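You operate a simulated robot arm through the tools that you are given. There is no shell and no other tool.

The job below is to be done with a simulated two-armed robot. You get a single attempt, and the scene is never put back.

Task
Clear the chiller's NO FLOW fault and set it to 20 C.
Fine: switch off, open the red hose lever, switch on again.

The check looks at the end state, three seconds after you hand in, the way a careful person would. Anything else that was tipped, shoved, dropped, spilled or broken makes it a failure.

Robot
Two 7-joint arms with fingered hands on one trunk that stands fixed in place. Base frame: the origin is at the foot of the trunk, x ahead of it, y to its left, z up. Lengths are in mm, angles in rad, forces in N, time in s.
The left shoulder is at [68, 146, 939], the right one opposite. With the tool pointing down near the work surface each hand reaches from about 100 to 760 mm from the base axis, measured 20 degrees to its own side. Payload 3.6 kg a hand.
Tool frame (each hand has its own): the origin (TCP) lies between the finger pads and is the grasp point; the fingertips stand 25 mm ahead of it; z points along the fingers, y is the line along which they close. Largest opening 88 mm; the body of the gripper starts 29 mm behind the TCP. The gripper is a hand of 5 fingers: y runs from the thumb to the fingers, the wrist lies at [-13, -97, -162] in the tool frame.
Orientation is that of the tool frame in the base frame, as a unit quaternion [w, x, y, z]. With the fingers straight down and the wrist toward the robot, the tool's x, y and z point along [0, 1, 0], [1, 0, 0] and [0, 0, -1] of the base frame.

Tools
- The arms move only by the tool servo_tool. It takes "left_motion", "right_motion" or both (then of equal length, played together; a hand with none holds still); each is a list of rows, each a list of 6 numbers: the shift along the tool's x, y, z in mm, then the turn, a rotation vector about the tool's x, y, z in degrees. In form: [[x, y, z, rx, ry, rz], ...]. A call has 1 to 20 rows; each row shifts and turns the commanded pose from where the row before left it, along the tool's axes as they then stand. A row lasts 0.2 s, in which the tool goes at most 50 mm and 0.15 rad; a call with a longer step from one row to the next is refused whole. Where a pose cannot be reached the arm comes as near as it can. A force on the tool above 60 N (or 10 N above the force at the start of the call, whichever is more), or a blocked arm, ends the call early, and 0.2 s more pass. In this call time passes only in rows, and 0.2 s behind the last. The reply holds the time, the measured pose of the TCP, the force on the tool along the base axes, the opening and the grip force, in the units named above and with some noise, with the torque about the TCP (base axes, N m) and any sound that the robot's microphone picked up, and new pictures: "show" is both (left out), scene, wrist or none (wrist: the cameras of the hands that moved).
- Cameras (640 x 400 px; columns grow to the right, rows downward): "scene" is now at [123.8, -27.8, 1153.8]; the picture's right is [-0.40, -0.92, 0.00], its down [-0.65, 0.28, -0.71] and it looks along [0.65, -0.28, -0.71] (base axes); focal length 316 px, centre (320, 200). "left" rides on the left gripper at [-59, -79, -105] in its tool frame; the picture's right is [-0.73, -0.32, 0.61], its down [0.62, -0.68, 0.38] and it looks along [0.29, 0.66, 0.70] (tool axes); focal length 234 px, centre (320, 200). "right" rides on the right gripper at [59, -79, -105] in its tool frame; the picture's right is [-0.73, 0.32, -0.61], its down [-0.62, -0.68, 0.38] and it looks along [-0.29, 0.66, 0.70] (tool axes); focal length 234 px, centre (320, 200). There is no depth. A picture from a camera that has moved, and an enlarged one, comes with that camera's place and axes in the base frame and with its lens.
- move_column(by): slides the trunk up (or, below 0, down) by that many mm; the arms and the scene camera ride with it, the base frame stays. It gives what a move gives, with no picture.
- set_fingers(index, middle, ring, little, thumb_bend, thumb_turn, hand): sets how far each is bent, from 0 (flat) to 1 (curled in); at 0.3 the hand is open as for a grip, at 0.7 the pads meet at the TCP. One left out holds its place. A second passes; each finger stops where it meets its share of the squeeze, and holds until it gets a number again. It is the only way to open and close the hand. It gives what a move gives, with no picture; readings hold the bend of each and the force on index, middle, ring, little, thumb and palm. thumb_turn goes from beside the hand (0) to across from the fingers (1), as for a grip.
- aim_head(pan, tilt): turns the head with the scene camera to pan (to the left, within 1.501 rad either way) and tilt (down, from -0.506 to 1.204), counted from straight ahead of the robot. It gives what a move gives, and a new picture of the scene camera.
- close_up(camera, box): a new picture of the part [left, top, right, bottom] of that camera's present view, enlarged. No time passes.
- job_done(): hands the job in; it is judged then, once.

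Nothing tells you positions but the pictures and the camera data. Unless the task says otherwise, let go and move clear before handing in.

The tools are called after ">>>" as name(argument=value, ...) on one line, values as JSON. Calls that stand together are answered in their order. servo_tool: Moves the arms, as the interface text tells. Its arguments: {"type":"object","properties":{"left_motion":{"type":"array"},"right_motion":{"type":"array"},"show":{"type":"string","enum":["both","scene","wrist","none"]}},"required":[]} The other tools are called the same way: move_column (by) slides the trunk up or down; set_fingers (index, middle, ring, little, thumb_bend, thumb_turn, hand) moves the fingers one by one; aim_head (pan, tilt) turns the head that bears the scene camera; close_up (camera, box) takes an enlarged picture of a part of a camera's view; job_done () hands the job in.

At the start:

```text
t: 0.0
left_eef_pos: [555.3, 30.2, 897.7]
left_tcp_rot: [0.001, 0.707, 0.707, 0.0]
left_wrist_force: [-0.1, 0.8, 0.4]
left_moment: [-0.01, 0.02, -0.03]
left_finger_gap: 87.8
left_finger_force: 0.0
left_shape: jaw
left_bend: [0.3, 0.3, 0.3, 0.3, 0.3, 0.98]
left_finger forces: [0.1, 0.0, 0.0, 0.0, 0.0, 0.1]
right_eef_pos: [351.6, -468.7, 840.1]
right_tcp_rot: [0.002, 0.706, 0.708, 0.0]
right_wrist_force: [-0.6, -0.8, 0.1]
right_moment: [-0.02, 0.04, 0.01]
right_finger_gap: 87.7
right_finger_force: 0.1
right_shape: jaw
right_bend: [0.3, 0.3, 0.3, 0.3, 0.3, 0.98]
right_finger forces: [0.0, 0.1, 0.0, 0.0, 0.0, 0.0]
trunk travel left (down, up): [-475.0, 465.0]
head pan, tilt: [-0.41, 0.785]
```

scene: 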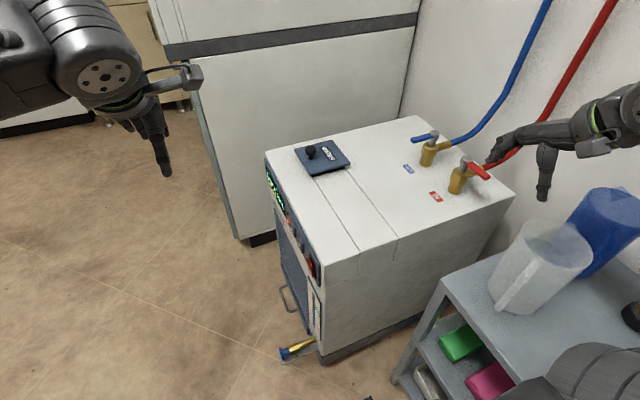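
right: 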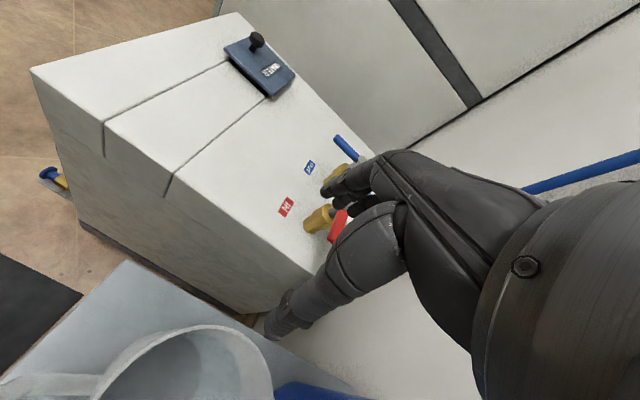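
left: 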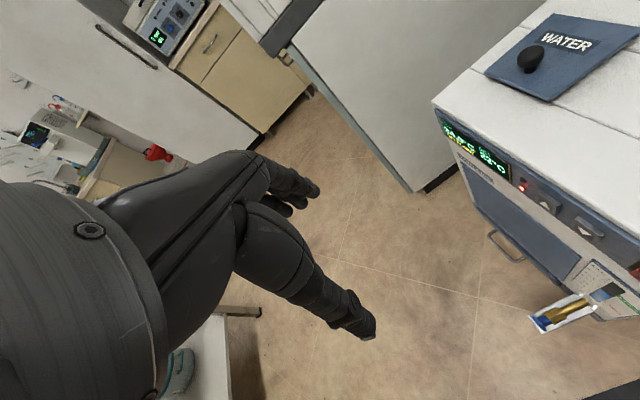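

The chiller stands ahead and to the right, with two hose valves (blue and red levers) on top at its far right end, and a front panel facing left with a display, buttons and a red switch. I'll take enlarged pictures before moving anything.

>>> close_up(camera="scene", box=[380, 110, 540, 210])

>>> close_up(camera="scene", box=[240, 130, 400, 370])

>>> close_up(camera="left", box=[420, 80, 640, 340])

>>> close_up(camera="right", box=[220, 100, 420, 260])

```text
4.00 times, centred on (460, 160) of scene
camera zoom: at [123.8, -27.8, 1153.8], right [-0.4, -0.92, 0.0], down [-0.65, 0.28, -0.71], along [0.65, -0.28, -0.71], focal length 1266 px, centre (-240, 360)
```

zoom: 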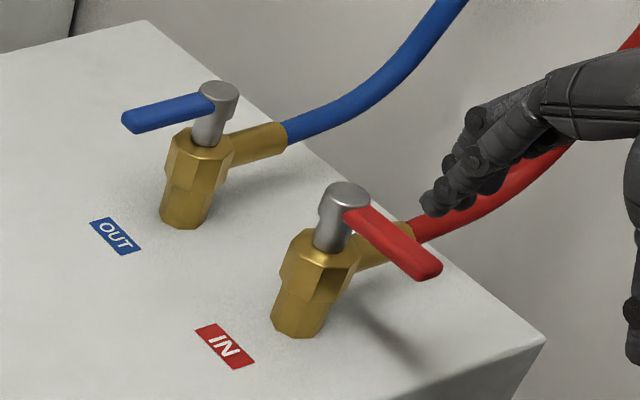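

```text
1.67 times, centred on (320, 250) of scene
camera zoom: at [123.8, -27.8, 1153.8], right [-0.4, -0.92, 0.0], down [-0.65, 0.28, -0.71], along [0.65, -0.28, -0.71], focal length 527 px, centre (320, 117)
```

zoom: 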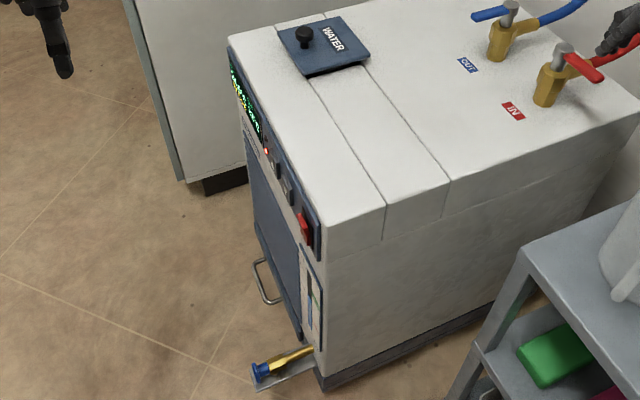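

```text
1.54 times, centred on (530, 210) of left
camera zoom: at [476.1, -29.0, 1003.2], right [-0.32, -0.73, -0.61], down [-0.68, 0.62, -0.38], along [0.66, 0.29, -0.7], focal length 360 px, centre (-3, 185)
```

zoom: 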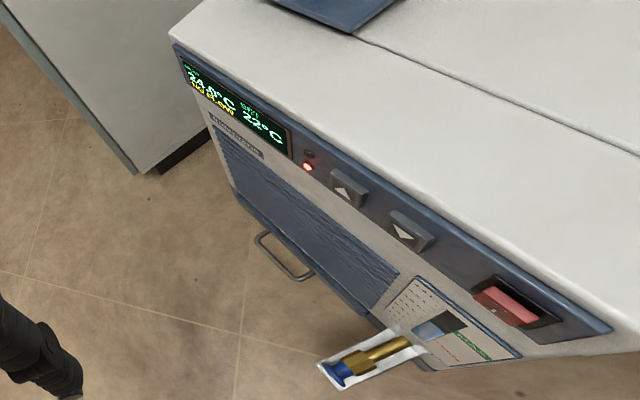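

```text
2.50 times, centred on (320, 180) of right
camera zoom: at [273.2, -408.3, 943.7], right [0.32, -0.72, 0.61], down [-0.68, -0.62, -0.38], along [0.66, -0.29, -0.69], focal length 585 px, centre (320, 250)
```

zoom: 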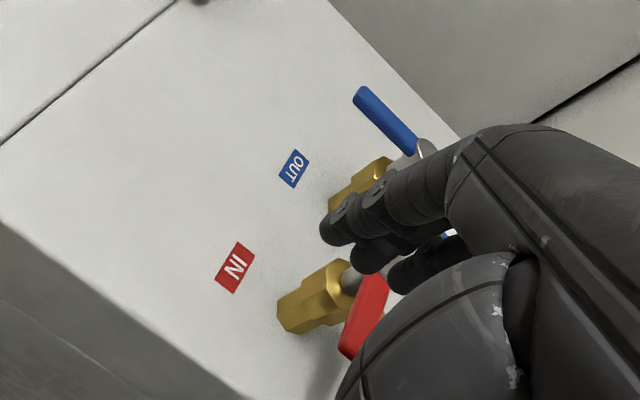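

The chiller's front appears to face +y: up and down buttons around x 584 and 534, a red rocker near x 468, all at z about 595. The red lever stands crosswise, pointing at the robot, while the blue one is in line with its hose. I'll look closer at the panel details, then around the cart.

>>> close_up(camera="left", box=[560, 220, 680, 295])

>>> close_up(camera="left", box=[430, 100, 590, 200])

>>> close_up(camera="scene", box=[400, 100, 640, 400])

```text
refused: 680 is not a number from 0 to 640
```

```text
4.00 times, centred on (510, 150) of left
camera zoom: at [476.1, -29.0, 1003.2], right [-0.32, -0.73, -0.61], down [-0.68, 0.62, -0.38], along [0.66, 0.29, -0.7], focal length 937 px, centre (-440, 400)
```

zoom: 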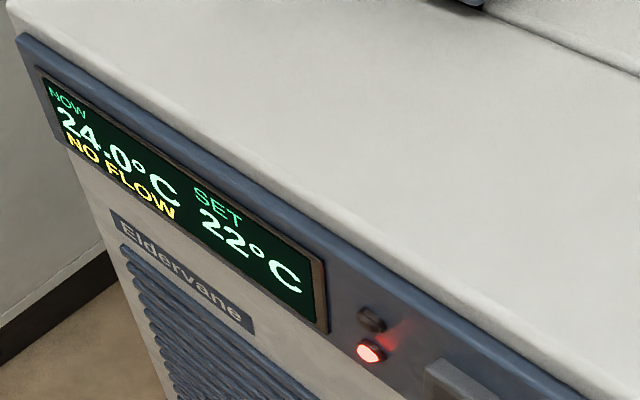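

```text
1.33 times, centred on (520, 250) of scene
camera zoom: at [123.8, -27.8, 1153.8], right [-0.4, -0.92, 0.0], down [-0.65, 0.28, -0.71], along [0.65, -0.28, -0.71], focal length 422 px, centre (53, 133)
```

zoom: 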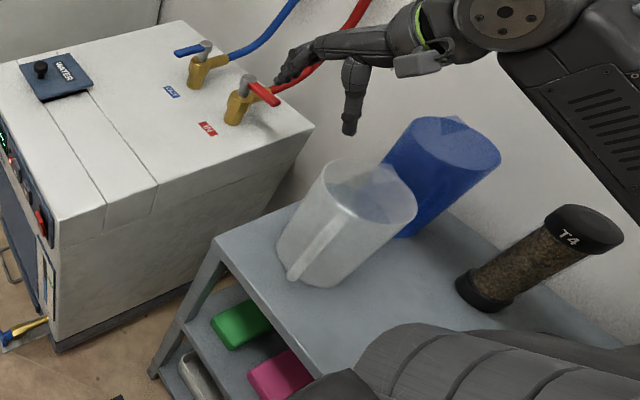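

The cart carries a pitcher, a blue jug and a "T4" canister, so the right arm has to stay high there. Next I'll zoom in on the rocker switch.

>>> close_up(camera="left", box=[580, 230, 640, 290])

>>> close_up(camera="scene", box=[255, 180, 345, 300])

```text
6.67 times, centred on (610, 260) of left
camera zoom: at [476.1, -29.0, 1003.2], right [-0.32, -0.73, -0.61], down [-0.68, 0.62, -0.38], along [0.66, 0.29, -0.7], focal length 1561 px, centre (-1613, -200)
```

zoom: 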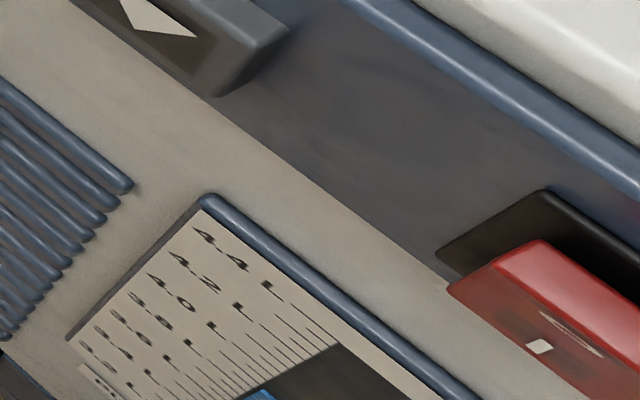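

```text
3.33 times, centred on (300, 240) of scene
camera zoom: at [123.8, -27.8, 1153.8], right [-0.4, -0.92, 0.0], down [-0.65, 0.28, -0.71], along [0.65, -0.28, -0.71], focal length 1055 px, centre (387, 67)
```

zoom: 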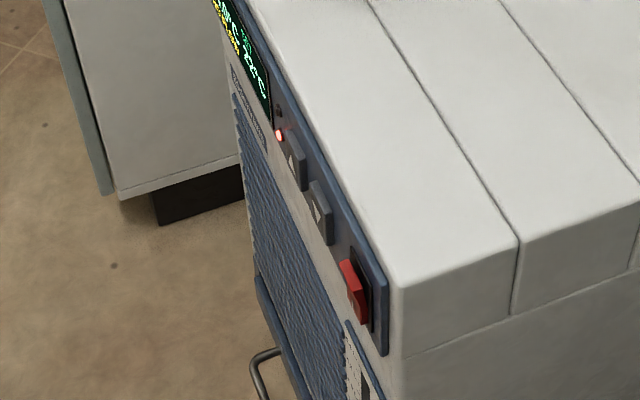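

The rocker looks hinged on a horizontal axis, with its top half pressed in now and its bottom half standing out. I'll look at the area to the left, where the left arm will swing, before moving.

>>> aim_head(pan=0.5, tilt=0.8)

>>> aim_head(pan=-0.1, tilt=0.9)

```text
t: 1.2
left_eef_pos: [555.6, 27.3, 898.2]
left_tcp_rot: [0.0, 0.707, 0.707, 0.002]
left_wrist_force: [-1.3, 0.4, 0.1]
left_moment: [-0.06, -0.03, 0.0]
left_finger_gap: 87.8
left_finger_force: 0.0
left_shape: jaw
left_bend: [0.3, 0.3, 0.3, 0.3, 0.3, 0.98]
left_finger forces: [0.1, 0.0, 0.0, 0.0, 0.1, 0.0]
right_eef_pos: [352.5, -471.4, 839.4]
right_tcp_rot: [0.001, 0.707, 0.707, 0.001]
right_wrist_force: [0.4, 0.6, 0.2]
right_moment: [0.02, 0.02, -0.02]
right_finger_gap: 87.8
right_finger_force: 0.0
right_shape: jaw
right_bend: [0.3, 0.3, 0.3, 0.3, 0.3, 0.98]
right_finger forces: [0.0, 0.1, 0.0, 0.0, 0.1, 0.1]
trunk travel left (down, up): [-475.0, 465.0]
head pan, tilt: [0.499, 0.799]
camera scene: at [120.0, 43.1, 1152.3], right [0.48, -0.88, 0.0], down [-0.63, -0.35, -0.7], along [0.61, 0.33, -0.72], focal length 316 px, centre (320, 200)
```

scene: 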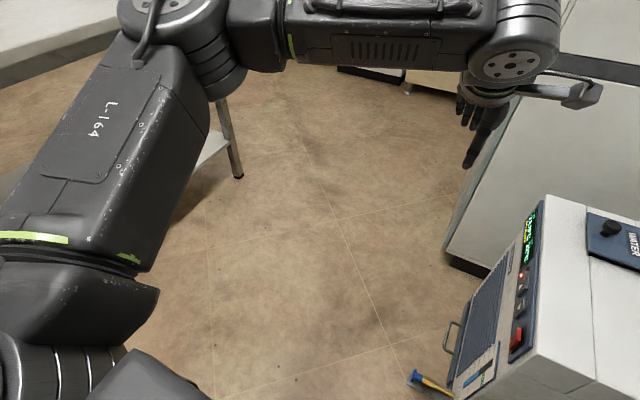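

```text
t: 2.2
left_eef_pos: [555.2, 27.3, 899.5]
left_tcp_rot: [-0.001, 0.707, 0.707, 0.001]
left_wrist_force: [0.3, 0.5, 0.3]
left_moment: [0.01, -0.02, 0.03]
left_finger_gap: 88.1
left_finger_force: 0.1
left_shape: jaw
left_bend: [0.3, 0.3, 0.3, 0.3, 0.3, 0.98]
left_finger forces: [0.1, 0.0, 0.0, 0.0, 0.1, 0.0]
right_eef_pos: [351.6, -470.9, 839.0]
right_tcp_rot: [0.0, 0.707, 0.707, 0.001]
right_wrist_force: [0.0, 0.6, 0.0]
right_moment: [-0.03, -0.03, 0.03]
right_finger_gap: 87.8
right_finger_force: 0.1
right_shape: jaw
right_bend: [0.3, 0.3, 0.3, 0.3, 0.3, 0.98]
right_finger forces: [0.1, 0.0, 0.1, 0.1, 0.0, 0.0]
trunk travel left (down, up): [-475.0, 465.0]
head pan, tilt: [-0.099, 0.901]
camera scene: at [124.3, -2.9, 1144.6], right [-0.1, -1.0, 0.0], down [-0.78, 0.07, -0.62], along [0.62, -0.06, -0.78], focal length 316 px, centre (320, 200)
```

scene: 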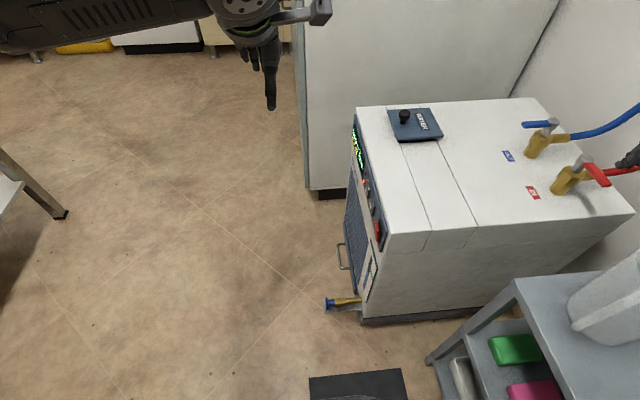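

The space between the trunk and the chiller front is free, and the table is far to the left. I'll roll the left hand so its fingers point at the chiller's front (-y), still up high.

>>> servo_tool(left_motion=[[0, 0, 0, 0, -8.2, 0], [0, 0, 0, 0, -8.2, 0], [0, 0, 0, 0, -8.2, 0], [0, 0, 0, 0, -8.2, 0], [0, 0, 0, 0, -8.2, 0], [0, 0, 0, 0, -8.2, 0], [0, 0, 0, 0, -8.2, 0], [0, 0, 0, 0, -8.2, 0], [0, 0, 0, 0, -8.2, 0], [0, 0, 0, 0, -8.2, 0], [0, 0, 0, 0, -8.0, 0]], show="both")

```text
t: 4.6
left_eef_pos: [555.7, 26.7, 897.2]
left_tcp_rot: [0.5, 0.501, 0.5, -0.5]
left_wrist_force: [-0.4, 0.8, -0.2]
left_moment: [0.01, 0.02, 0.04]
left_finger_gap: 87.7
left_finger_force: 0.0
left_shape: jaw
left_bend: [0.3, 0.3, 0.3, 0.3, 0.3, 0.98]
left_finger forces: [0.1, 0.1, 0.0, 0.0, 0.0, 0.0]
right_eef_pos: [352.0, -471.9, 838.5]
right_tcp_rot: [0.0, 0.707, 0.707, 0.001]
right_wrist_force: [0.4, 0.2, -0.2]
right_moment: [-0.01, 0.0, -0.01]
right_finger_gap: 87.7
right_finger_force: 0.1
right_shape: jaw
right_bend: [0.3, 0.3, 0.3, 0.3, 0.3, 0.98]
right_finger forces: [0.0, 0.1, 0.1, 0.0, 0.1, 0.0]
trunk travel left (down, up): [-475.0, 465.0]
head pan, tilt: [-0.099, 0.901]
camera scene: at [124.3, -3.0, 1144.6], right [-0.1, -1.0, 0.0], down [-0.78, 0.07, -0.62], along [0.62, -0.06, -0.78], focal length 316 px, centre (320, 200)
camera left: at [477.5, 132.1, 957.2], right [-0.32, -0.61, 0.73], down [-0.68, -0.38, -0.62], along [0.66, -0.7, -0.29], focal length 234 px, centre (320, 200)
```

scene: 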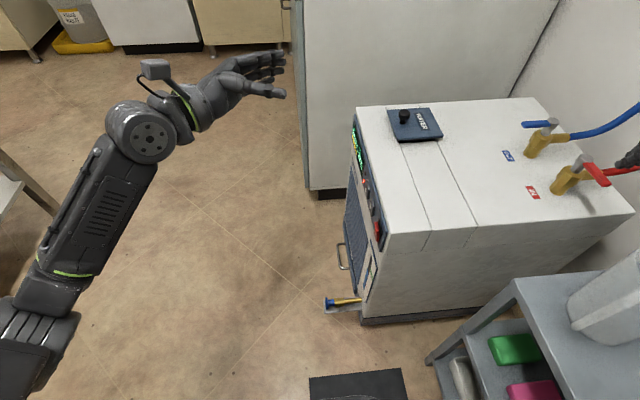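
left: 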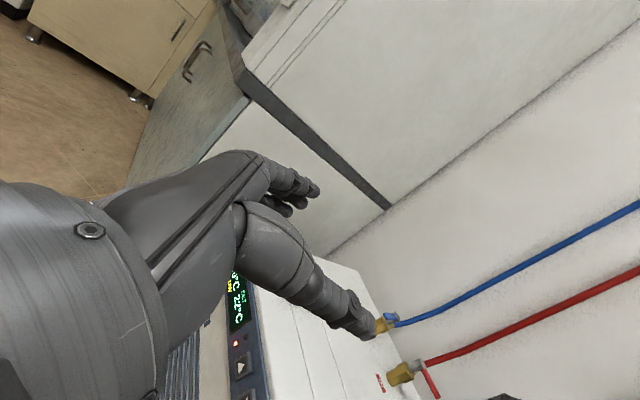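

Fingers now point toward -y. I'll lower the left hand to a stand-off in front of the panel, near (400, 60, 560), to see the switch and buttons face on.

>>> servo_tool(left_motion=[[42.1, -19.4, -4.1, 0, 0, 0], [42.1, -19.4, -4.1, 0, 0, 0], [42.1, -19.4, -4.1, 0, 0, 0], [42.1, -19.4, -4.1, 0, 0, 0], [42.1, -19.4, -4.1, 0, 0, 0], [42.1, -19.4, -4.1, 0, 0, 0], [42.1, -19.4, -4.1, 0, 0, 0], [42.1, -19.4, -4.1, 0, 0, 0]], show="both")

```text
t: 6.4
left_eef_pos: [399.7, 58.8, 562.9]
left_tcp_rot: [0.5, 0.501, 0.5, -0.499]
left_wrist_force: [-0.5, 0.4, 0.8]
left_moment: [0.02, 0.01, 0.0]
left_finger_gap: 87.8
left_finger_force: 0.1
left_shape: jaw
left_bend: [0.3, 0.3, 0.3, 0.3, 0.3, 0.98]
left_finger forces: [0.0, 0.1, 0.0, 0.0, 0.1, 0.0]
right_eef_pos: [351.5, -471.8, 839.0]
right_tcp_rot: [0.0, 0.707, 0.707, 0.002]
right_wrist_force: [0.5, 0.0, -0.2]
right_moment: [0.0, -0.01, 0.0]
right_finger_gap: 87.6
right_finger_force: 0.0
right_shape: jaw
right_bend: [0.3, 0.3, 0.3, 0.3, 0.3, 0.98]
right_finger forces: [0.1, 0.0, 0.0, 0.1, 0.0, 0.0]
trunk travel left (down, up): [-475.0, 465.0]
head pan, tilt: [-0.099, 0.901]
camera scene: at [120.5, -6.8, 1145.0], right [-0.1, -1.0, 0.0], down [-0.78, 0.08, -0.62], along [0.62, -0.06, -0.78], focal length 316 px, centre (320, 200)
camera left: at [321.4, 164.2, 620.9], right [-0.32, -0.61, 0.72], down [-0.68, -0.38, -0.62], along [0.66, -0.7, -0.29], focal length 234 px, centre (320, 200)
```

scene: 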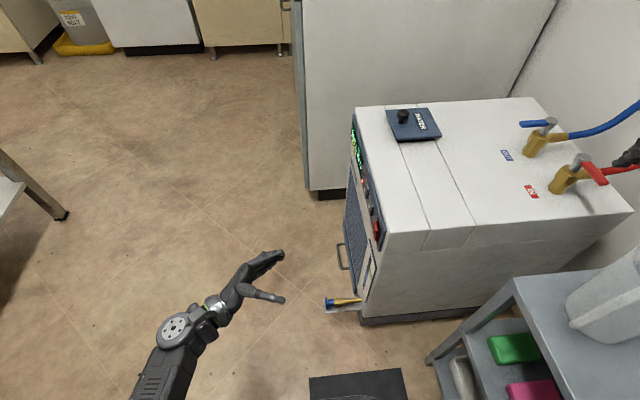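
left: 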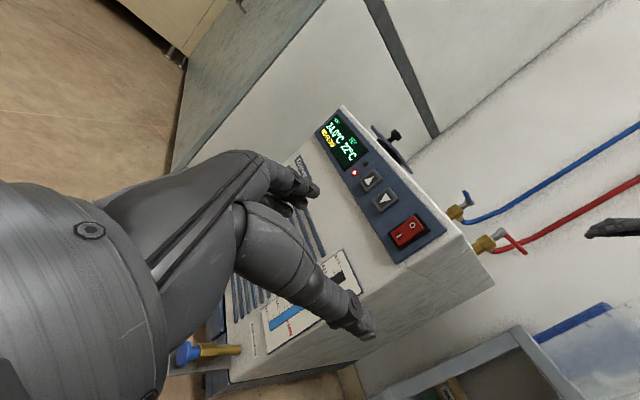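

>>> close_up(camera="left", box=[320, 110, 480, 270])

>>> close_up(camera="left", box=[360, 160, 460, 260])

>>> close_up(camera="left", box=[220, 240, 380, 390])

```text
2.50 times, centred on (400, 190) of left
camera zoom: at [321.4, 164.2, 620.9], right [-0.32, -0.61, 0.72], down [-0.68, -0.38, -0.62], along [0.66, -0.7, -0.29], focal length 585 px, centre (120, 225)
```

zoom: 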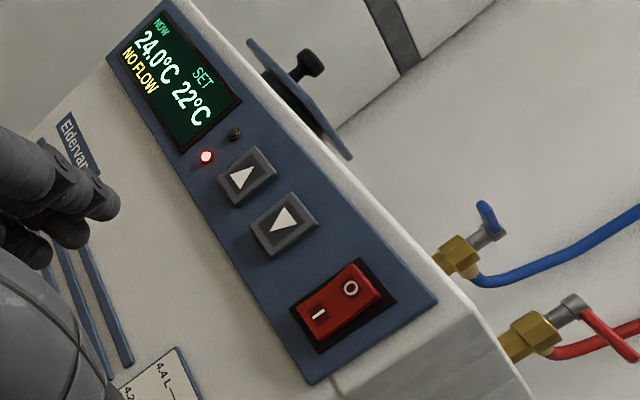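

```text
4.00 times, centred on (410, 210) of left
camera zoom: at [321.4, 164.2, 620.9], right [-0.32, -0.61, 0.72], down [-0.68, -0.38, -0.62], along [0.66, -0.7, -0.29], focal length 937 px, centre (-40, 160)
```

zoom: 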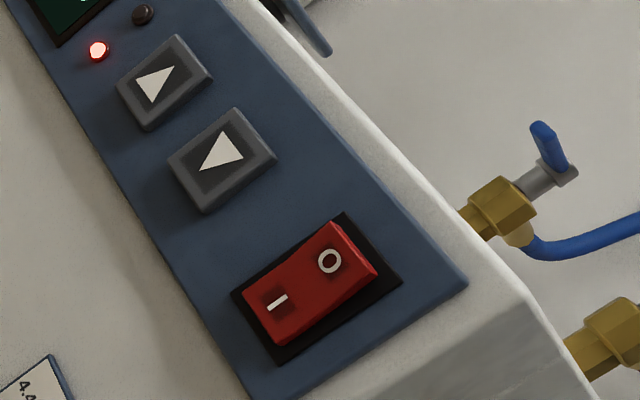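

```text
2.67 times, centred on (300, 315) of left
camera zoom: at [321.4, 164.2, 620.9], right [-0.32, -0.61, 0.72], down [-0.68, -0.38, -0.62], along [0.66, -0.7, -0.29], focal length 624 px, centre (373, -107)
```

zoom: 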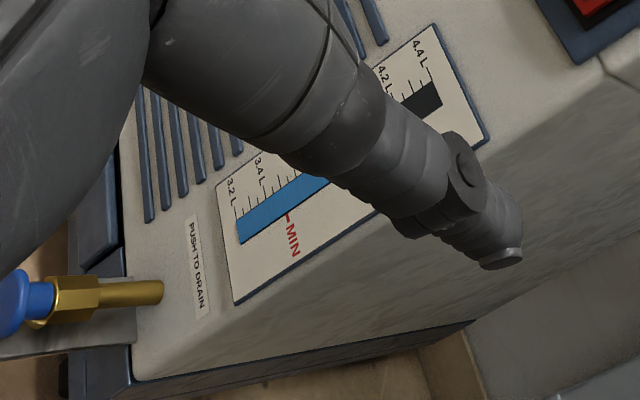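

The panel is clear now: rocker with "O" on top (about 471, -157, 598) and "I" below (z about 574), the I end pressed in, so it is on; the down button is near (536, -157, 591). Next I'll make a pointing hand by curling all the left fingers except the index.

>>> set_fingers(hand="left", middle=1.0, ring=1.0, little=1.0, index=0.3, thumb_bend=0.9)

>>> close_up(camera="left", box=[160, 100, 480, 300])

>>> close_up(camera="scene", box=[150, 200, 390, 350])

```text
t: 7.4
left_eef_pos: [401.1, 59.9, 562.0]
left_tcp_rot: [0.5, 0.501, 0.5, -0.499]
left_wrist_force: [0.3, 0.9, 0.0]
left_moment: [-0.01, -0.01, 0.0]
left_finger_gap: 18.1
left_finger_force: 0.0
left_shape: fingers
left_bend: [0.3, 1.0, 1.0, 1.0, 0.9, 0.98]
left_finger forces: [0.1, 0.0, 0.1, 0.0, 0.1, 0.0]
right_eef_pos: [352.7, -470.2, 837.5]
right_tcp_rot: [0.0, 0.707, 0.707, 0.001]
right_wrist_force: [0.3, 0.0, 0.7]
right_moment: [0.03, -0.02, -0.01]
right_finger_gap: 87.8
right_finger_force: 0.0
right_shape: jaw
right_bend: [0.3, 0.3, 0.3, 0.3, 0.3, 0.98]
right_finger forces: [0.0, 0.1, 0.0, 0.0, 0.0, 0.0]
trunk travel left (down, up): [-475.0, 465.0]
head pan, tilt: [-0.099, 0.901]
```

```text
2.00 times, centred on (320, 200) of left
camera zoom: at [322.1, 164.5, 621.4], right [-0.32, -0.61, 0.72], down [-0.68, -0.38, -0.63], along [0.66, -0.7, -0.29], focal length 468 px, centre (320, 200)
```

zoom: 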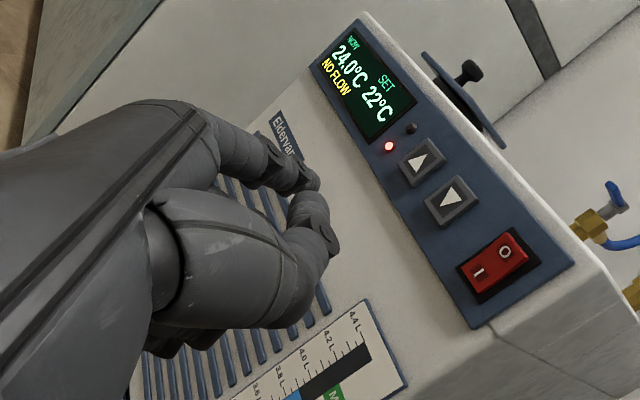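

```text
2.67 times, centred on (270, 275) of scene
camera zoom: at [120.5, -6.7, 1145.0], right [-0.1, -1.0, 0.0], down [-0.78, 0.08, -0.62], along [0.62, -0.06, -0.78], focal length 844 px, centre (453, 0)
```

zoom: 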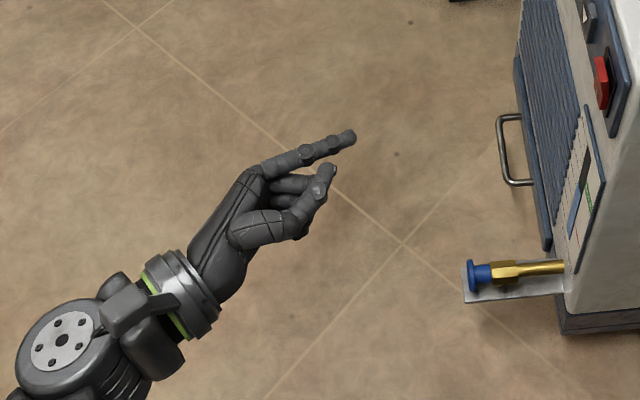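

The index tip triangulates to about (446, 40, 572), i.e. tool offset near (-10, 45, 20), and points well ahead. I'll tuck the thumb in further and check the shape again.

>>> set_fingers(hand="left", thumb_bend=1.0, index=0.25)

>>> close_up(camera="left", box=[200, 125, 360, 225])

>>> close_up(camera="scene", box=[220, 230, 316, 290])

```text
t: 8.4
left_eef_pos: [400.7, 59.4, 562.0]
left_tcp_rot: [0.5, 0.5, 0.5, -0.499]
left_wrist_force: [-0.3, 0.4, 0.4]
left_moment: [0.02, 0.02, 0.02]
left_finger_gap: 22.9
left_finger_force: 0.1
left_shape: fingers
left_bend: [0.25, 1.0, 1.0, 1.0, 0.99, 0.98]
left_finger forces: [0.1, 0.1, 0.0, 0.1, 0.0, 0.0]
right_eef_pos: [351.4, -471.9, 839.3]
right_tcp_rot: [0.001, 0.707, 0.707, 0.002]
right_wrist_force: [0.3, 0.2, -0.2]
right_moment: [-0.02, -0.03, -0.02]
right_finger_gap: 87.9
right_finger_force: 0.2
right_shape: jaw
right_bend: [0.3, 0.3, 0.3, 0.3, 0.3, 0.98]
right_finger forces: [0.0, 0.1, 0.0, 0.1, 0.0, 0.0]
trunk travel left (down, up): [-475.0, 465.0]
head pan, tilt: [-0.099, 0.901]
```

```text
4.00 times, centred on (280, 175) of left
camera zoom: at [322.1, 164.5, 621.5], right [-0.32, -0.61, 0.72], down [-0.68, -0.38, -0.63], along [0.66, -0.7, -0.29], focal length 937 px, centre (480, 300)
```

zoom: 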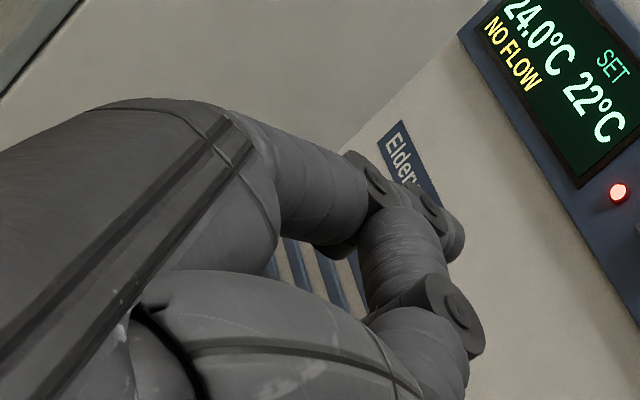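

```text
6.67 times, centred on (268, 260) of scene
camera zoom: at [120.5, -6.7, 1145.0], right [-0.1, -1.0, 0.0], down [-0.78, 0.08, -0.62], along [0.62, -0.06, -0.78], focal length 2109 px, centre (667, -200)
```

zoom: 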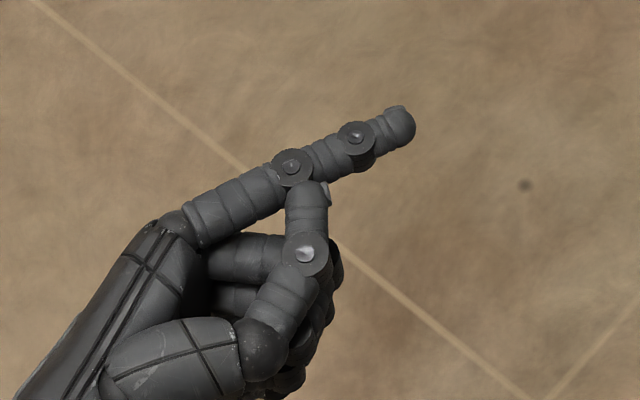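

The pointing finger is clean, with its tip at about (452, 40, 573). I'll line it up with the O end of the rocker and stop some 35 mm short.

>>> servo_tool(left_motion=[[-7.2, 4.8, 39.8, 0, 0, 0], [-7.2, 4.8, 39.8, 0, 0, 0], [-7.2, 4.8, 39.8, 0, 0, 0], [-7.1, 4.7, 39.8, 0, 0, 0]], show="both")

>>> close_up(camera="left", box=[240, 120, 400, 220])

>>> close_up(camera="scene", box=[310, 190, 422, 260])

```text
t: 9.4
left_eef_pos: [419.8, -100.2, 590.6]
left_tcp_rot: [0.499, 0.501, 0.5, -0.5]
left_wrist_force: [0.2, -0.6, 0.0]
left_moment: [0.0, 0.02, -0.01]
left_finger_gap: 22.7
left_finger_force: 0.1
left_shape: fingers
left_bend: [0.25, 1.0, 1.0, 1.0, 0.99, 0.98]
left_finger forces: [0.1, 0.0, 0.0, 0.0, 0.0, 0.0]
right_eef_pos: [352.9, -471.5, 838.4]
right_tcp_rot: [0.0, 0.707, 0.707, 0.001]
right_wrist_force: [-0.2, 0.6, -0.2]
right_moment: [0.0, 0.03, 0.04]
right_finger_gap: 87.9
right_finger_force: 0.1
right_shape: jaw
right_bend: [0.3, 0.3, 0.3, 0.3, 0.3, 0.98]
right_finger forces: [0.1, 0.0, 0.0, 0.0, 0.1, 0.1]
trunk travel left (down, up): [-475.0, 465.0]
head pan, tilt: [-0.099, 0.901]
camera scene: at [120.7, -7.4, 1145.0], right [-0.1, -1.0, 0.0], down [-0.78, 0.08, -0.62], along [0.62, -0.06, -0.78], focal length 316 px, centre (320, 200)
camera left: at [341.5, 4.4, 649.6], right [-0.32, -0.61, 0.72], down [-0.68, -0.38, -0.63], along [0.66, -0.69, -0.29], focal length 234 px, centre (320, 200)
```

scene: 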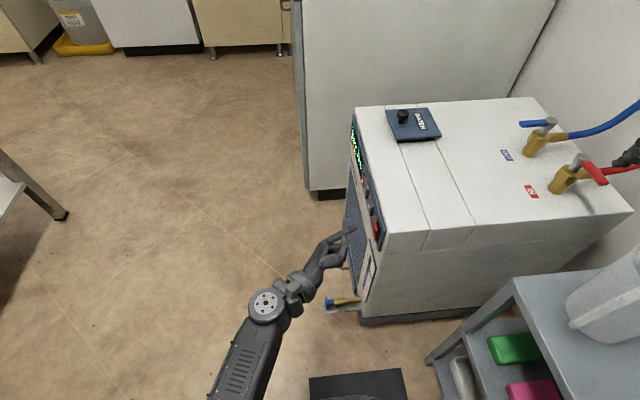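
left: 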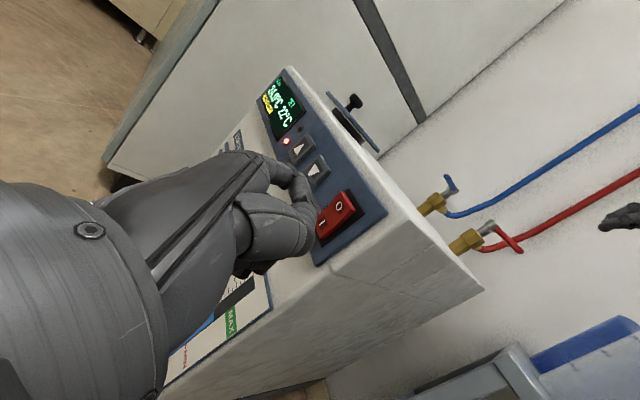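

```text
4.00 times, centred on (320, 170) of left
camera zoom: at [341.5, 4.4, 649.6], right [-0.32, -0.61, 0.72], down [-0.68, -0.38, -0.63], along [0.66, -0.69, -0.29], focal length 937 px, centre (320, 320)
```

zoom: 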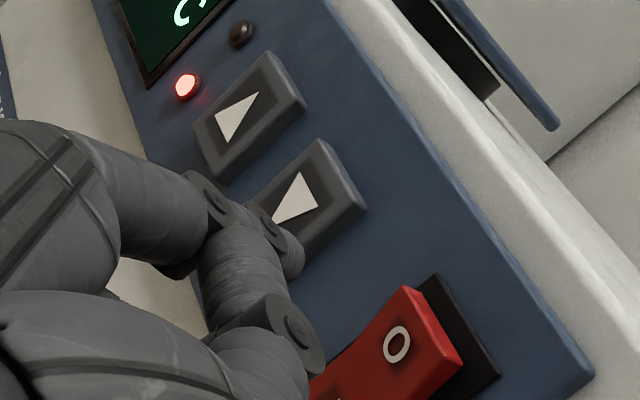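

```text
5.71 times, centred on (366, 225) of scene
camera zoom: at [120.7, -7.4, 1145.0], right [-0.1, -1.0, 0.0], down [-0.78, 0.08, -0.62], along [0.62, -0.06, -0.78], focal length 1808 px, centre (57, 57)
```

zoom: 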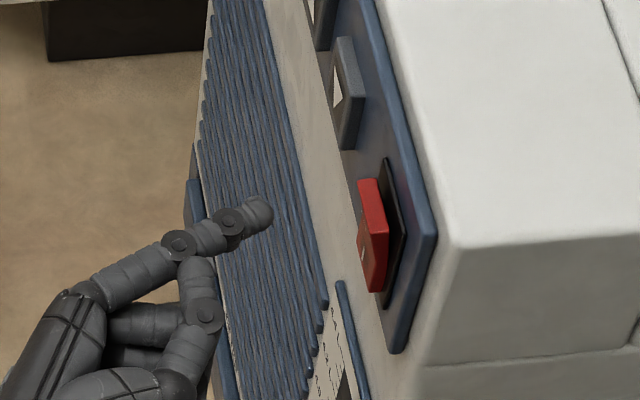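

The tip is in line with the O end (about 470, -153, 598) and roughly 35 mm off. I'll creep in along the tool axis, watching force and sound.

>>> servo_tool(left_motion=[[0, 0, 6, 0, 0, 0], [0, 0, 6, 0, 0, 0], [0, 0, 6, 0, 0, 0], [0, 0, 5, 0, 0, 0], [0, 0, 3, 0, 0, 0]], show="none")

>>> close_up(camera="scene", box=[310, 190, 422, 260])

>>> close_up(camera="left", box=[240, 120, 400, 220])

```text
t: 10.6
left_eef_pos: [420.2, -125.0, 590.1]
left_tcp_rot: [0.5, 0.501, 0.5, -0.499]
left_wrist_force: [-0.3, -0.5, 1.0]
left_moment: [0.01, 0.01, -0.02]
left_finger_gap: 22.9
left_finger_force: 0.2
left_shape: fingers
left_bend: [0.25, 1.0, 1.0, 1.0, 0.99, 0.98]
left_finger forces: [0.2, 0.0, 0.1, 0.0, 0.0, 0.1]
right_eef_pos: [353.5, -471.3, 839.1]
right_tcp_rot: [-0.001, 0.707, 0.707, 0.001]
right_wrist_force: [0.7, 0.0, -0.4]
right_moment: [-0.01, 0.0, 0.01]
right_finger_gap: 87.7
right_finger_force: 0.0
right_shape: jaw
right_bend: [0.3, 0.3, 0.3, 0.3, 0.3, 0.98]
right_finger forces: [0.0, 0.0, 0.1, 0.0, 0.0, 0.0]
trunk travel left (down, up): [-475.0, 465.0]
head pan, tilt: [-0.099, 0.901]
```

```text
5.71 times, centred on (366, 225) of scene
camera zoom: at [120.4, -6.8, 1145.0], right [-0.1, -1.0, 0.0], down [-0.78, 0.08, -0.62], along [0.62, -0.06, -0.78], focal length 1808 px, centre (57, 57)
```

zoom: 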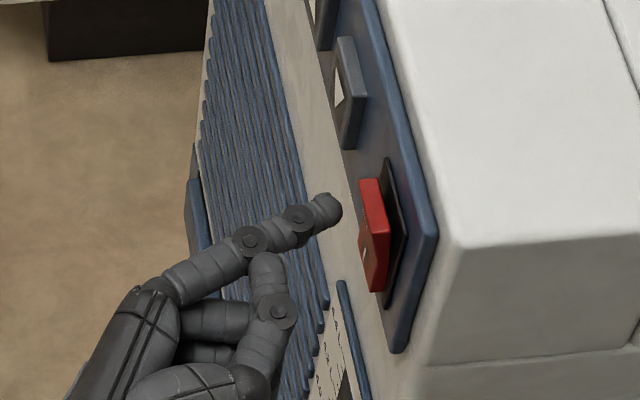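

```text
4.00 times, centred on (320, 170) of left
camera zoom: at [340.9, -20.4, 648.8], right [-0.32, -0.61, 0.72], down [-0.68, -0.38, -0.63], along [0.66, -0.69, -0.29], focal length 937 px, centre (320, 320)
```

zoom: 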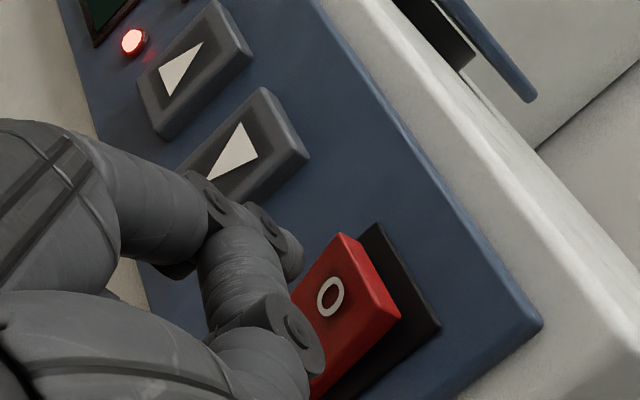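

About 10 mm remains between the fingertip and the rocker's O end. I'll advance in small steps.

>>> servo_tool(left_motion=[[0, 0, 2, 0, 0, 0], [0, 0, 2, 0, 0, 0], [0, 0, 2, 0, 0, 0], [0, 0, 2, 0, 0, 0], [0, 0, 2, 0, 0, 0], [0, 0, 2, 0, 0, 0]], show="none")

>>> close_up(camera="scene", box=[310, 190, 422, 260])

```text
t: 12.0
left_eef_pos: [419.0, -135.7, 587.6]
left_tcp_rot: [0.498, 0.502, 0.502, -0.498]
left_wrist_force: [0.0, 0.9, 1.2]
left_moment: [-0.05, -0.05, 0.07]
left_finger_gap: 23.2
left_finger_force: 0.1
left_shape: fingers
left_bend: [0.24, 1.0, 1.0, 1.0, 0.99, 0.98]
left_finger forces: [1.5, 0.0, 0.0, 0.0, 0.0, 0.0]
right_eef_pos: [350.6, -472.0, 838.1]
right_tcp_rot: [0.0, 0.707, 0.708, 0.001]
right_wrist_force: [-0.7, -1.0, -1.0]
right_moment: [-0.02, -0.01, -0.01]
right_finger_gap: 87.7
right_finger_force: 0.1
right_shape: jaw
right_bend: [0.3, 0.3, 0.3, 0.3, 0.3, 0.98]
right_finger forces: [0.0, 0.0, 0.0, 0.1, 0.1, 0.0]
trunk travel left (down, up): [-475.0, 465.0]
head pan, tilt: [-0.099, 0.901]
```

```text
5.71 times, centred on (366, 225) of scene
camera zoom: at [120.2, -6.2, 1145.0], right [-0.1, -1.0, 0.0], down [-0.78, 0.08, -0.62], along [0.62, -0.06, -0.78], focal length 1808 px, centre (57, 57)
```

zoom: 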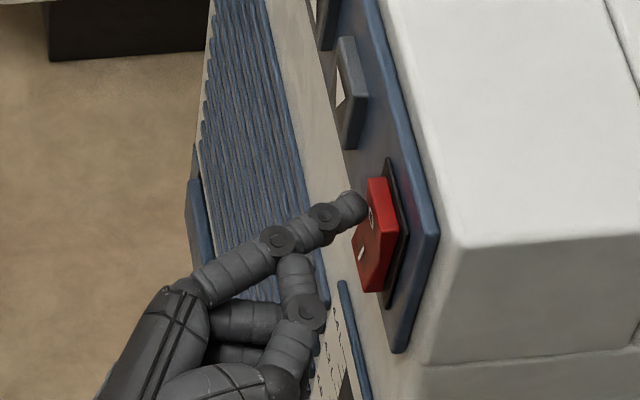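

The rocker has moved, since its lower end now stands out. I'll check the display and lamp from the wrist camera.

>>> close_up(camera="left", box=[200, 40, 400, 240])

>>> close_up(camera="scene", box=[330, 110, 410, 270])

```text
2.00 times, centred on (300, 140) of left
camera zoom: at [340.5, -30.4, 647.7], right [-0.32, -0.61, 0.72], down [-0.68, -0.38, -0.63], along [0.66, -0.69, -0.29], focal length 468 px, centre (360, 320)
```

zoom: 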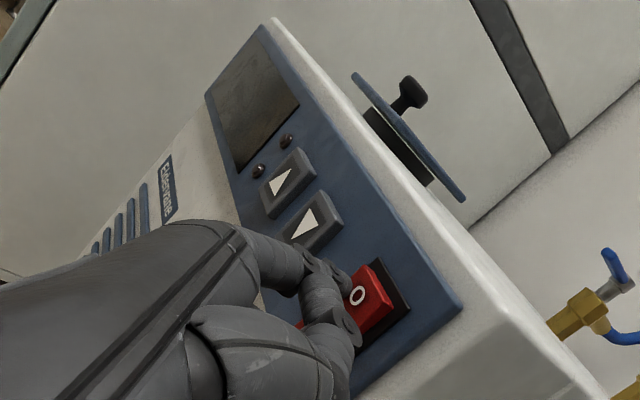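

```text
2.50 times, centred on (370, 190) of scene
camera zoom: at [120.2, -6.2, 1145.0], right [-0.1, -1.0, 0.0], down [-0.78, 0.08, -0.62], along [0.62, -0.06, -0.78], focal length 791 px, centre (195, 225)
```

zoom: 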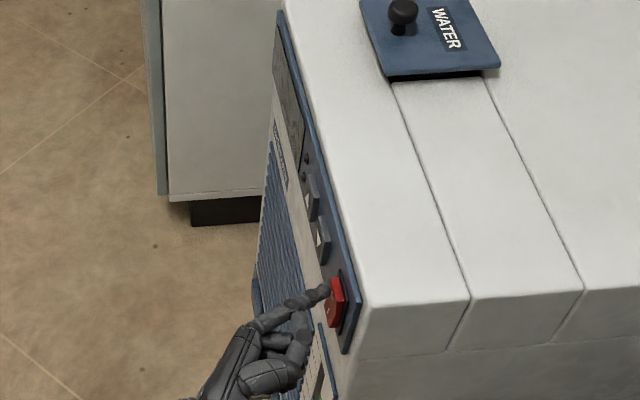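

The display has gone dark, so the chiller is off. I'll back the left hand away and then turn the head to the red valve to plan the right hand's push.

>>> servo_tool(left_motion=[[0, 0, -10, 0, 0, 0], [0, 0, -20, 0, 0, 0], [0, 0, -30, 0, 0, 0], [0, 0, -30, 0, 0, 0]], show="wrist")

>>> aim_head(pan=-0.75, tilt=0.6)

>>> close_up(camera="left", box=[380, 180, 540, 280])

>>> close_up(camera="scene", box=[240, 150, 400, 250])

```text
t: 13.0
left_eef_pos: [421.4, -48.1, 591.0]
left_tcp_rot: [0.5, 0.501, 0.5, -0.5]
left_wrist_force: [-0.3, -0.9, 0.3]
left_moment: [0.03, -0.01, 0.02]
left_finger_gap: 23.1
left_finger_force: 0.0
left_shape: fingers
left_bend: [0.25, 1.0, 1.0, 1.0, 0.99, 0.98]
left_finger forces: [0.1, 0.1, 0.0, 0.1, 0.0, 0.0]
right_eef_pos: [352.1, -471.2, 839.5]
right_tcp_rot: [0.001, 0.706, 0.708, 0.001]
right_wrist_force: [0.3, -0.4, 0.5]
right_moment: [0.02, 0.01, -0.01]
right_finger_gap: 87.9
right_finger_force: 0.0
right_shape: jaw
right_bend: [0.3, 0.3, 0.3, 0.3, 0.3, 0.98]
right_finger forces: [0.1, 0.0, 0.0, 0.1, 0.1, 0.0]
trunk travel left (down, up): [-475.0, 465.0]
head pan, tilt: [-0.099, 0.901]
camera left: at [342.4, 57.1, 649.6], right [-0.32, -0.61, 0.73], down [-0.68, -0.38, -0.62], along [0.66, -0.7, -0.29], focal length 234 px, centre (320, 200)
```

left: 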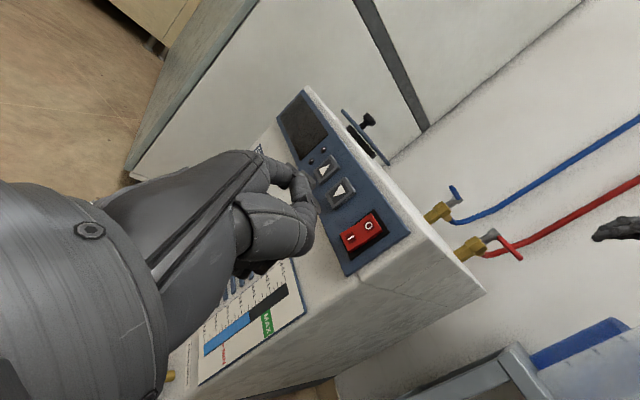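

```text
t: 14.0
left_eef_pos: [421.0, -48.0, 589.9]
left_tcp_rot: [0.499, 0.502, 0.5, -0.499]
left_wrist_force: [-0.9, -0.8, 0.3]
left_moment: [0.0, 0.0, 0.0]
left_finger_gap: 22.8
left_finger_force: 0.0
left_shape: fingers
left_bend: [0.25, 1.0, 1.0, 1.0, 0.99, 0.98]
left_finger forces: [0.1, 0.0, 0.0, 0.0, 0.0, 0.0]
right_eef_pos: [352.1, -470.7, 838.0]
right_tcp_rot: [-0.001, 0.707, 0.707, 0.002]
right_wrist_force: [-0.5, -0.9, 0.4]
right_moment: [0.02, 0.0, -0.01]
right_finger_gap: 87.7
right_finger_force: 0.1
right_shape: jaw
right_bend: [0.3, 0.3, 0.3, 0.3, 0.3, 0.98]
right_finger forces: [0.0, 0.0, 0.0, 0.0, 0.0, 0.0]
trunk travel left (down, up): [-475.0, 465.0]
head pan, tilt: [-0.75, 0.6]
camera scene: at [110.0, -59.4, 1169.7], right [-0.68, -0.73, 0.0], down [-0.41, 0.38, -0.83], along [0.61, -0.56, -0.56], focal length 316 px, centre (320, 200)
```

scene: 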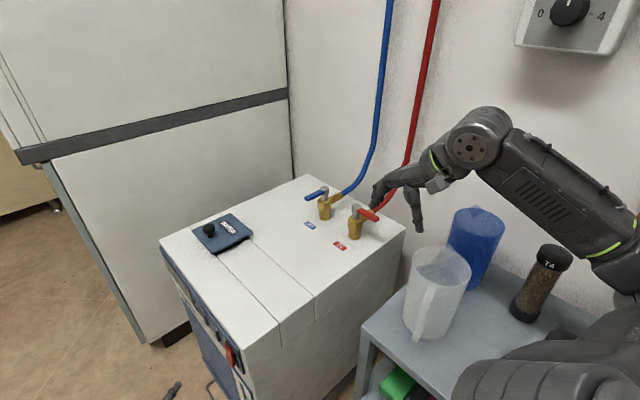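

```text
4.00 times, centred on (460, 230) of left
camera zoom: at [342.4, 56.4, 649.5], right [-0.32, -0.61, 0.72], down [-0.68, -0.38, -0.63], along [0.66, -0.7, -0.29], focal length 937 px, centre (-240, 80)
```

zoom: 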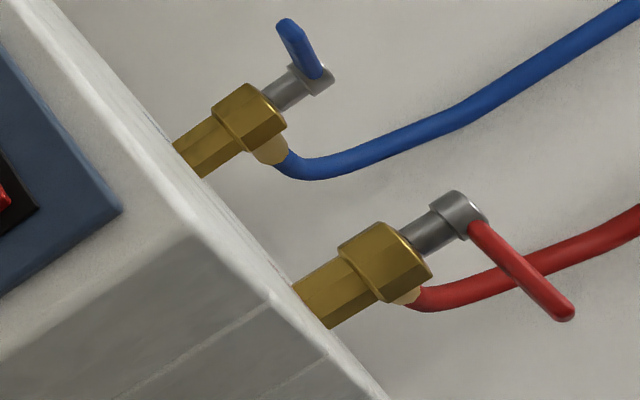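

```text
4.00 times, centred on (320, 200) of scene
camera zoom: at [110.0, -59.4, 1169.7], right [-0.68, -0.73, 0.0], down [-0.41, 0.38, -0.83], along [0.61, -0.56, -0.56], focal length 1266 px, centre (320, 200)
```

zoom: 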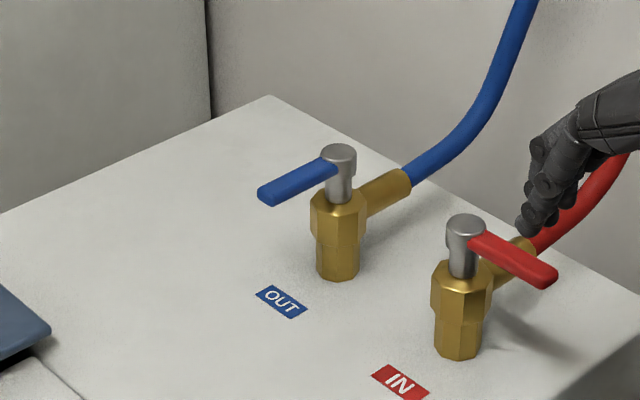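

The stem of the red valve is at about (504, -547) and its lever tip at (440, -549), z about 725. Before moving the right hand I'll check how close the pitcher and jug are to it.

>>> close_up(camera="right", box=[0, 360, 640, 400])

>>> close_up(camera="scene", box=[340, 100, 620, 360])

>>> close_up(camera="left", box=[440, 150, 640, 390])

```text
1.00 times, centred on (320, 380) of right (not enlarged: the box is as wide or as high as the picture)
camera zoom: at [273.7, -411.4, 942.4], right [0.32, -0.73, 0.61], down [-0.68, -0.62, -0.39], along [0.66, -0.29, -0.7], focal length 234 px, centre (320, 20)
```

zoom: 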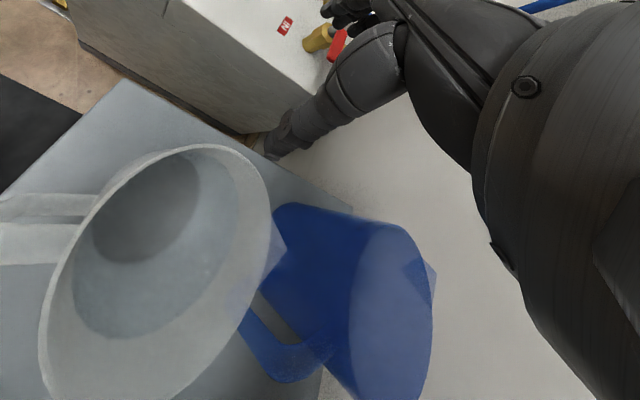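

```text
1.54 times, centred on (480, 230) of scene
camera zoom: at [110.0, -59.4, 1169.7], right [-0.68, -0.73, 0.0], down [-0.41, 0.38, -0.83], along [0.61, -0.56, -0.56], focal length 487 px, centre (74, 154)
```

zoom: 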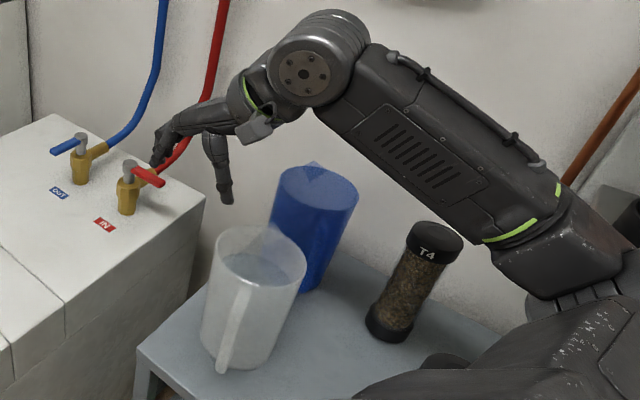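

```text
1.67 times, centred on (540, 270) of left
camera zoom: at [342.4, 56.4, 649.5], right [-0.32, -0.61, 0.72], down [-0.68, -0.38, -0.63], along [0.66, -0.7, -0.29], focal length 390 px, centre (-47, 83)
```

zoom: 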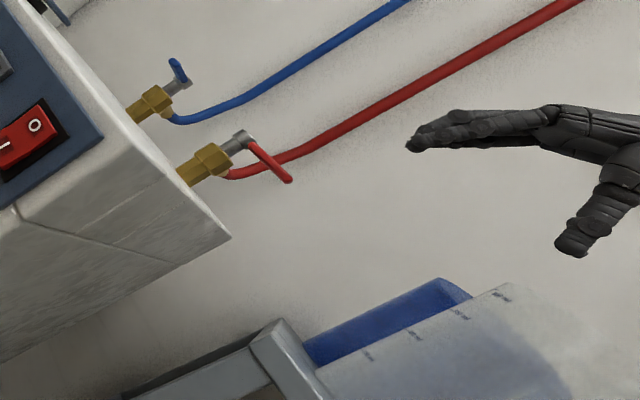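

The pitcher rim is near (244, -465, 780) and the blue jug near (257, -620, 780), so the right hand must stay on the chiller side of them. I'll set the right hand to the same pointing shape with an open thumb, then yaw it at this height so its wrist comes over the chiller side.

>>> set_fingers(hand="right", middle=1.0, ring=1.0, little=1.0, index=0.3)

>>> servo_tool(right_motion=[[0, 8, -5, 0, 0, 7.5], [0, 8, -5, 0, 0, 7.5], [0, 8, -5, 0, 0, 7.5], [0, 8, -5, 0, 0, 7.5]], show="both")

```text
t: 15.0
left_eef_pos: [421.5, -47.8, 591.2]
left_tcp_rot: [0.5, 0.501, 0.5, -0.499]
left_wrist_force: [-0.1, 0.5, -0.4]
left_moment: [0.01, 0.02, 0.0]
left_finger_gap: 23.1
left_finger_force: 0.1
left_shape: fingers
left_bend: [0.25, 1.0, 1.0, 1.0, 0.99, 0.98]
left_finger forces: [0.0, 0.0, 0.1, 0.0, 0.0, 0.0]
right_eef_pos: [352.1, -471.2, 839.3]
right_tcp_rot: [0.0, 0.707, 0.707, 0.001]
right_wrist_force: [0.7, -0.7, 0.1]
right_moment: [-0.02, 0.0, -0.03]
right_finger_gap: 84.5
right_finger_force: 0.1
right_shape: fingers
right_bend: [0.3, 1.0, 1.0, 1.0, 0.3, 0.98]
right_finger forces: [0.0, 0.0, 0.0, 0.1, 0.0, 0.0]
trunk travel left (down, up): [-475.0, 465.0]
head pan, tilt: [-0.75, 0.6]
```

```text
t: 16.0
left_eef_pos: [420.7, -48.2, 591.1]
left_tcp_rot: [0.5, 0.501, 0.5, -0.499]
left_wrist_force: [0.4, 0.3, 0.2]
left_moment: [0.0, 0.02, -0.02]
left_finger_gap: 22.9
left_finger_force: 0.0
left_shape: fingers
left_bend: [0.25, 1.0, 1.0, 1.0, 0.99, 0.98]
left_finger forces: [0.0, 0.1, 0.1, 0.0, 0.0, 0.1]
right_eef_pos: [384.7, -481.1, 865.0]
right_tcp_rot: [0.012, 0.858, 0.512, 0.032]
right_wrist_force: [0.5, 0.0, 0.2]
right_moment: [0.01, 0.01, -0.01]
right_finger_gap: 84.6
right_finger_force: 0.1
right_shape: fingers
right_bend: [0.3, 1.0, 1.0, 1.0, 0.3, 0.98]
right_finger forces: [0.1, 0.1, 0.0, 0.0, 0.1, 0.1]
right hand out of reach, approached as far as the arm can: row 4
trunk travel left (down, up): [-475.0, 465.0]
head pan, tilt: [-0.75, 0.6]
camera scene: at [110.0, -59.4, 1169.7], right [-0.68, -0.73, 0.0], down [-0.41, 0.38, -0.83], along [0.61, -0.56, -0.56], focal length 316 px, centre (320, 200)
camera right: at [337.2, -391.1, 966.7], right [-0.1, -0.8, 0.59], down [-0.87, -0.22, -0.45], along [0.49, -0.56, -0.67], focal length 234 px, centre (320, 200)
```

scene: 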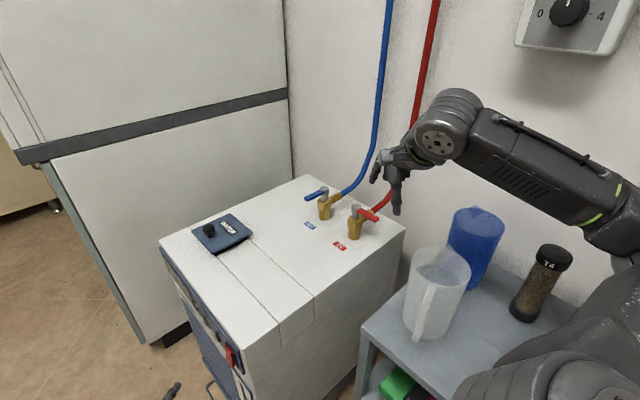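
right: 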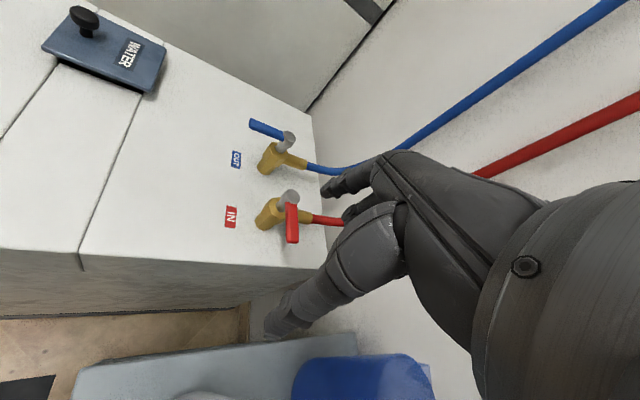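

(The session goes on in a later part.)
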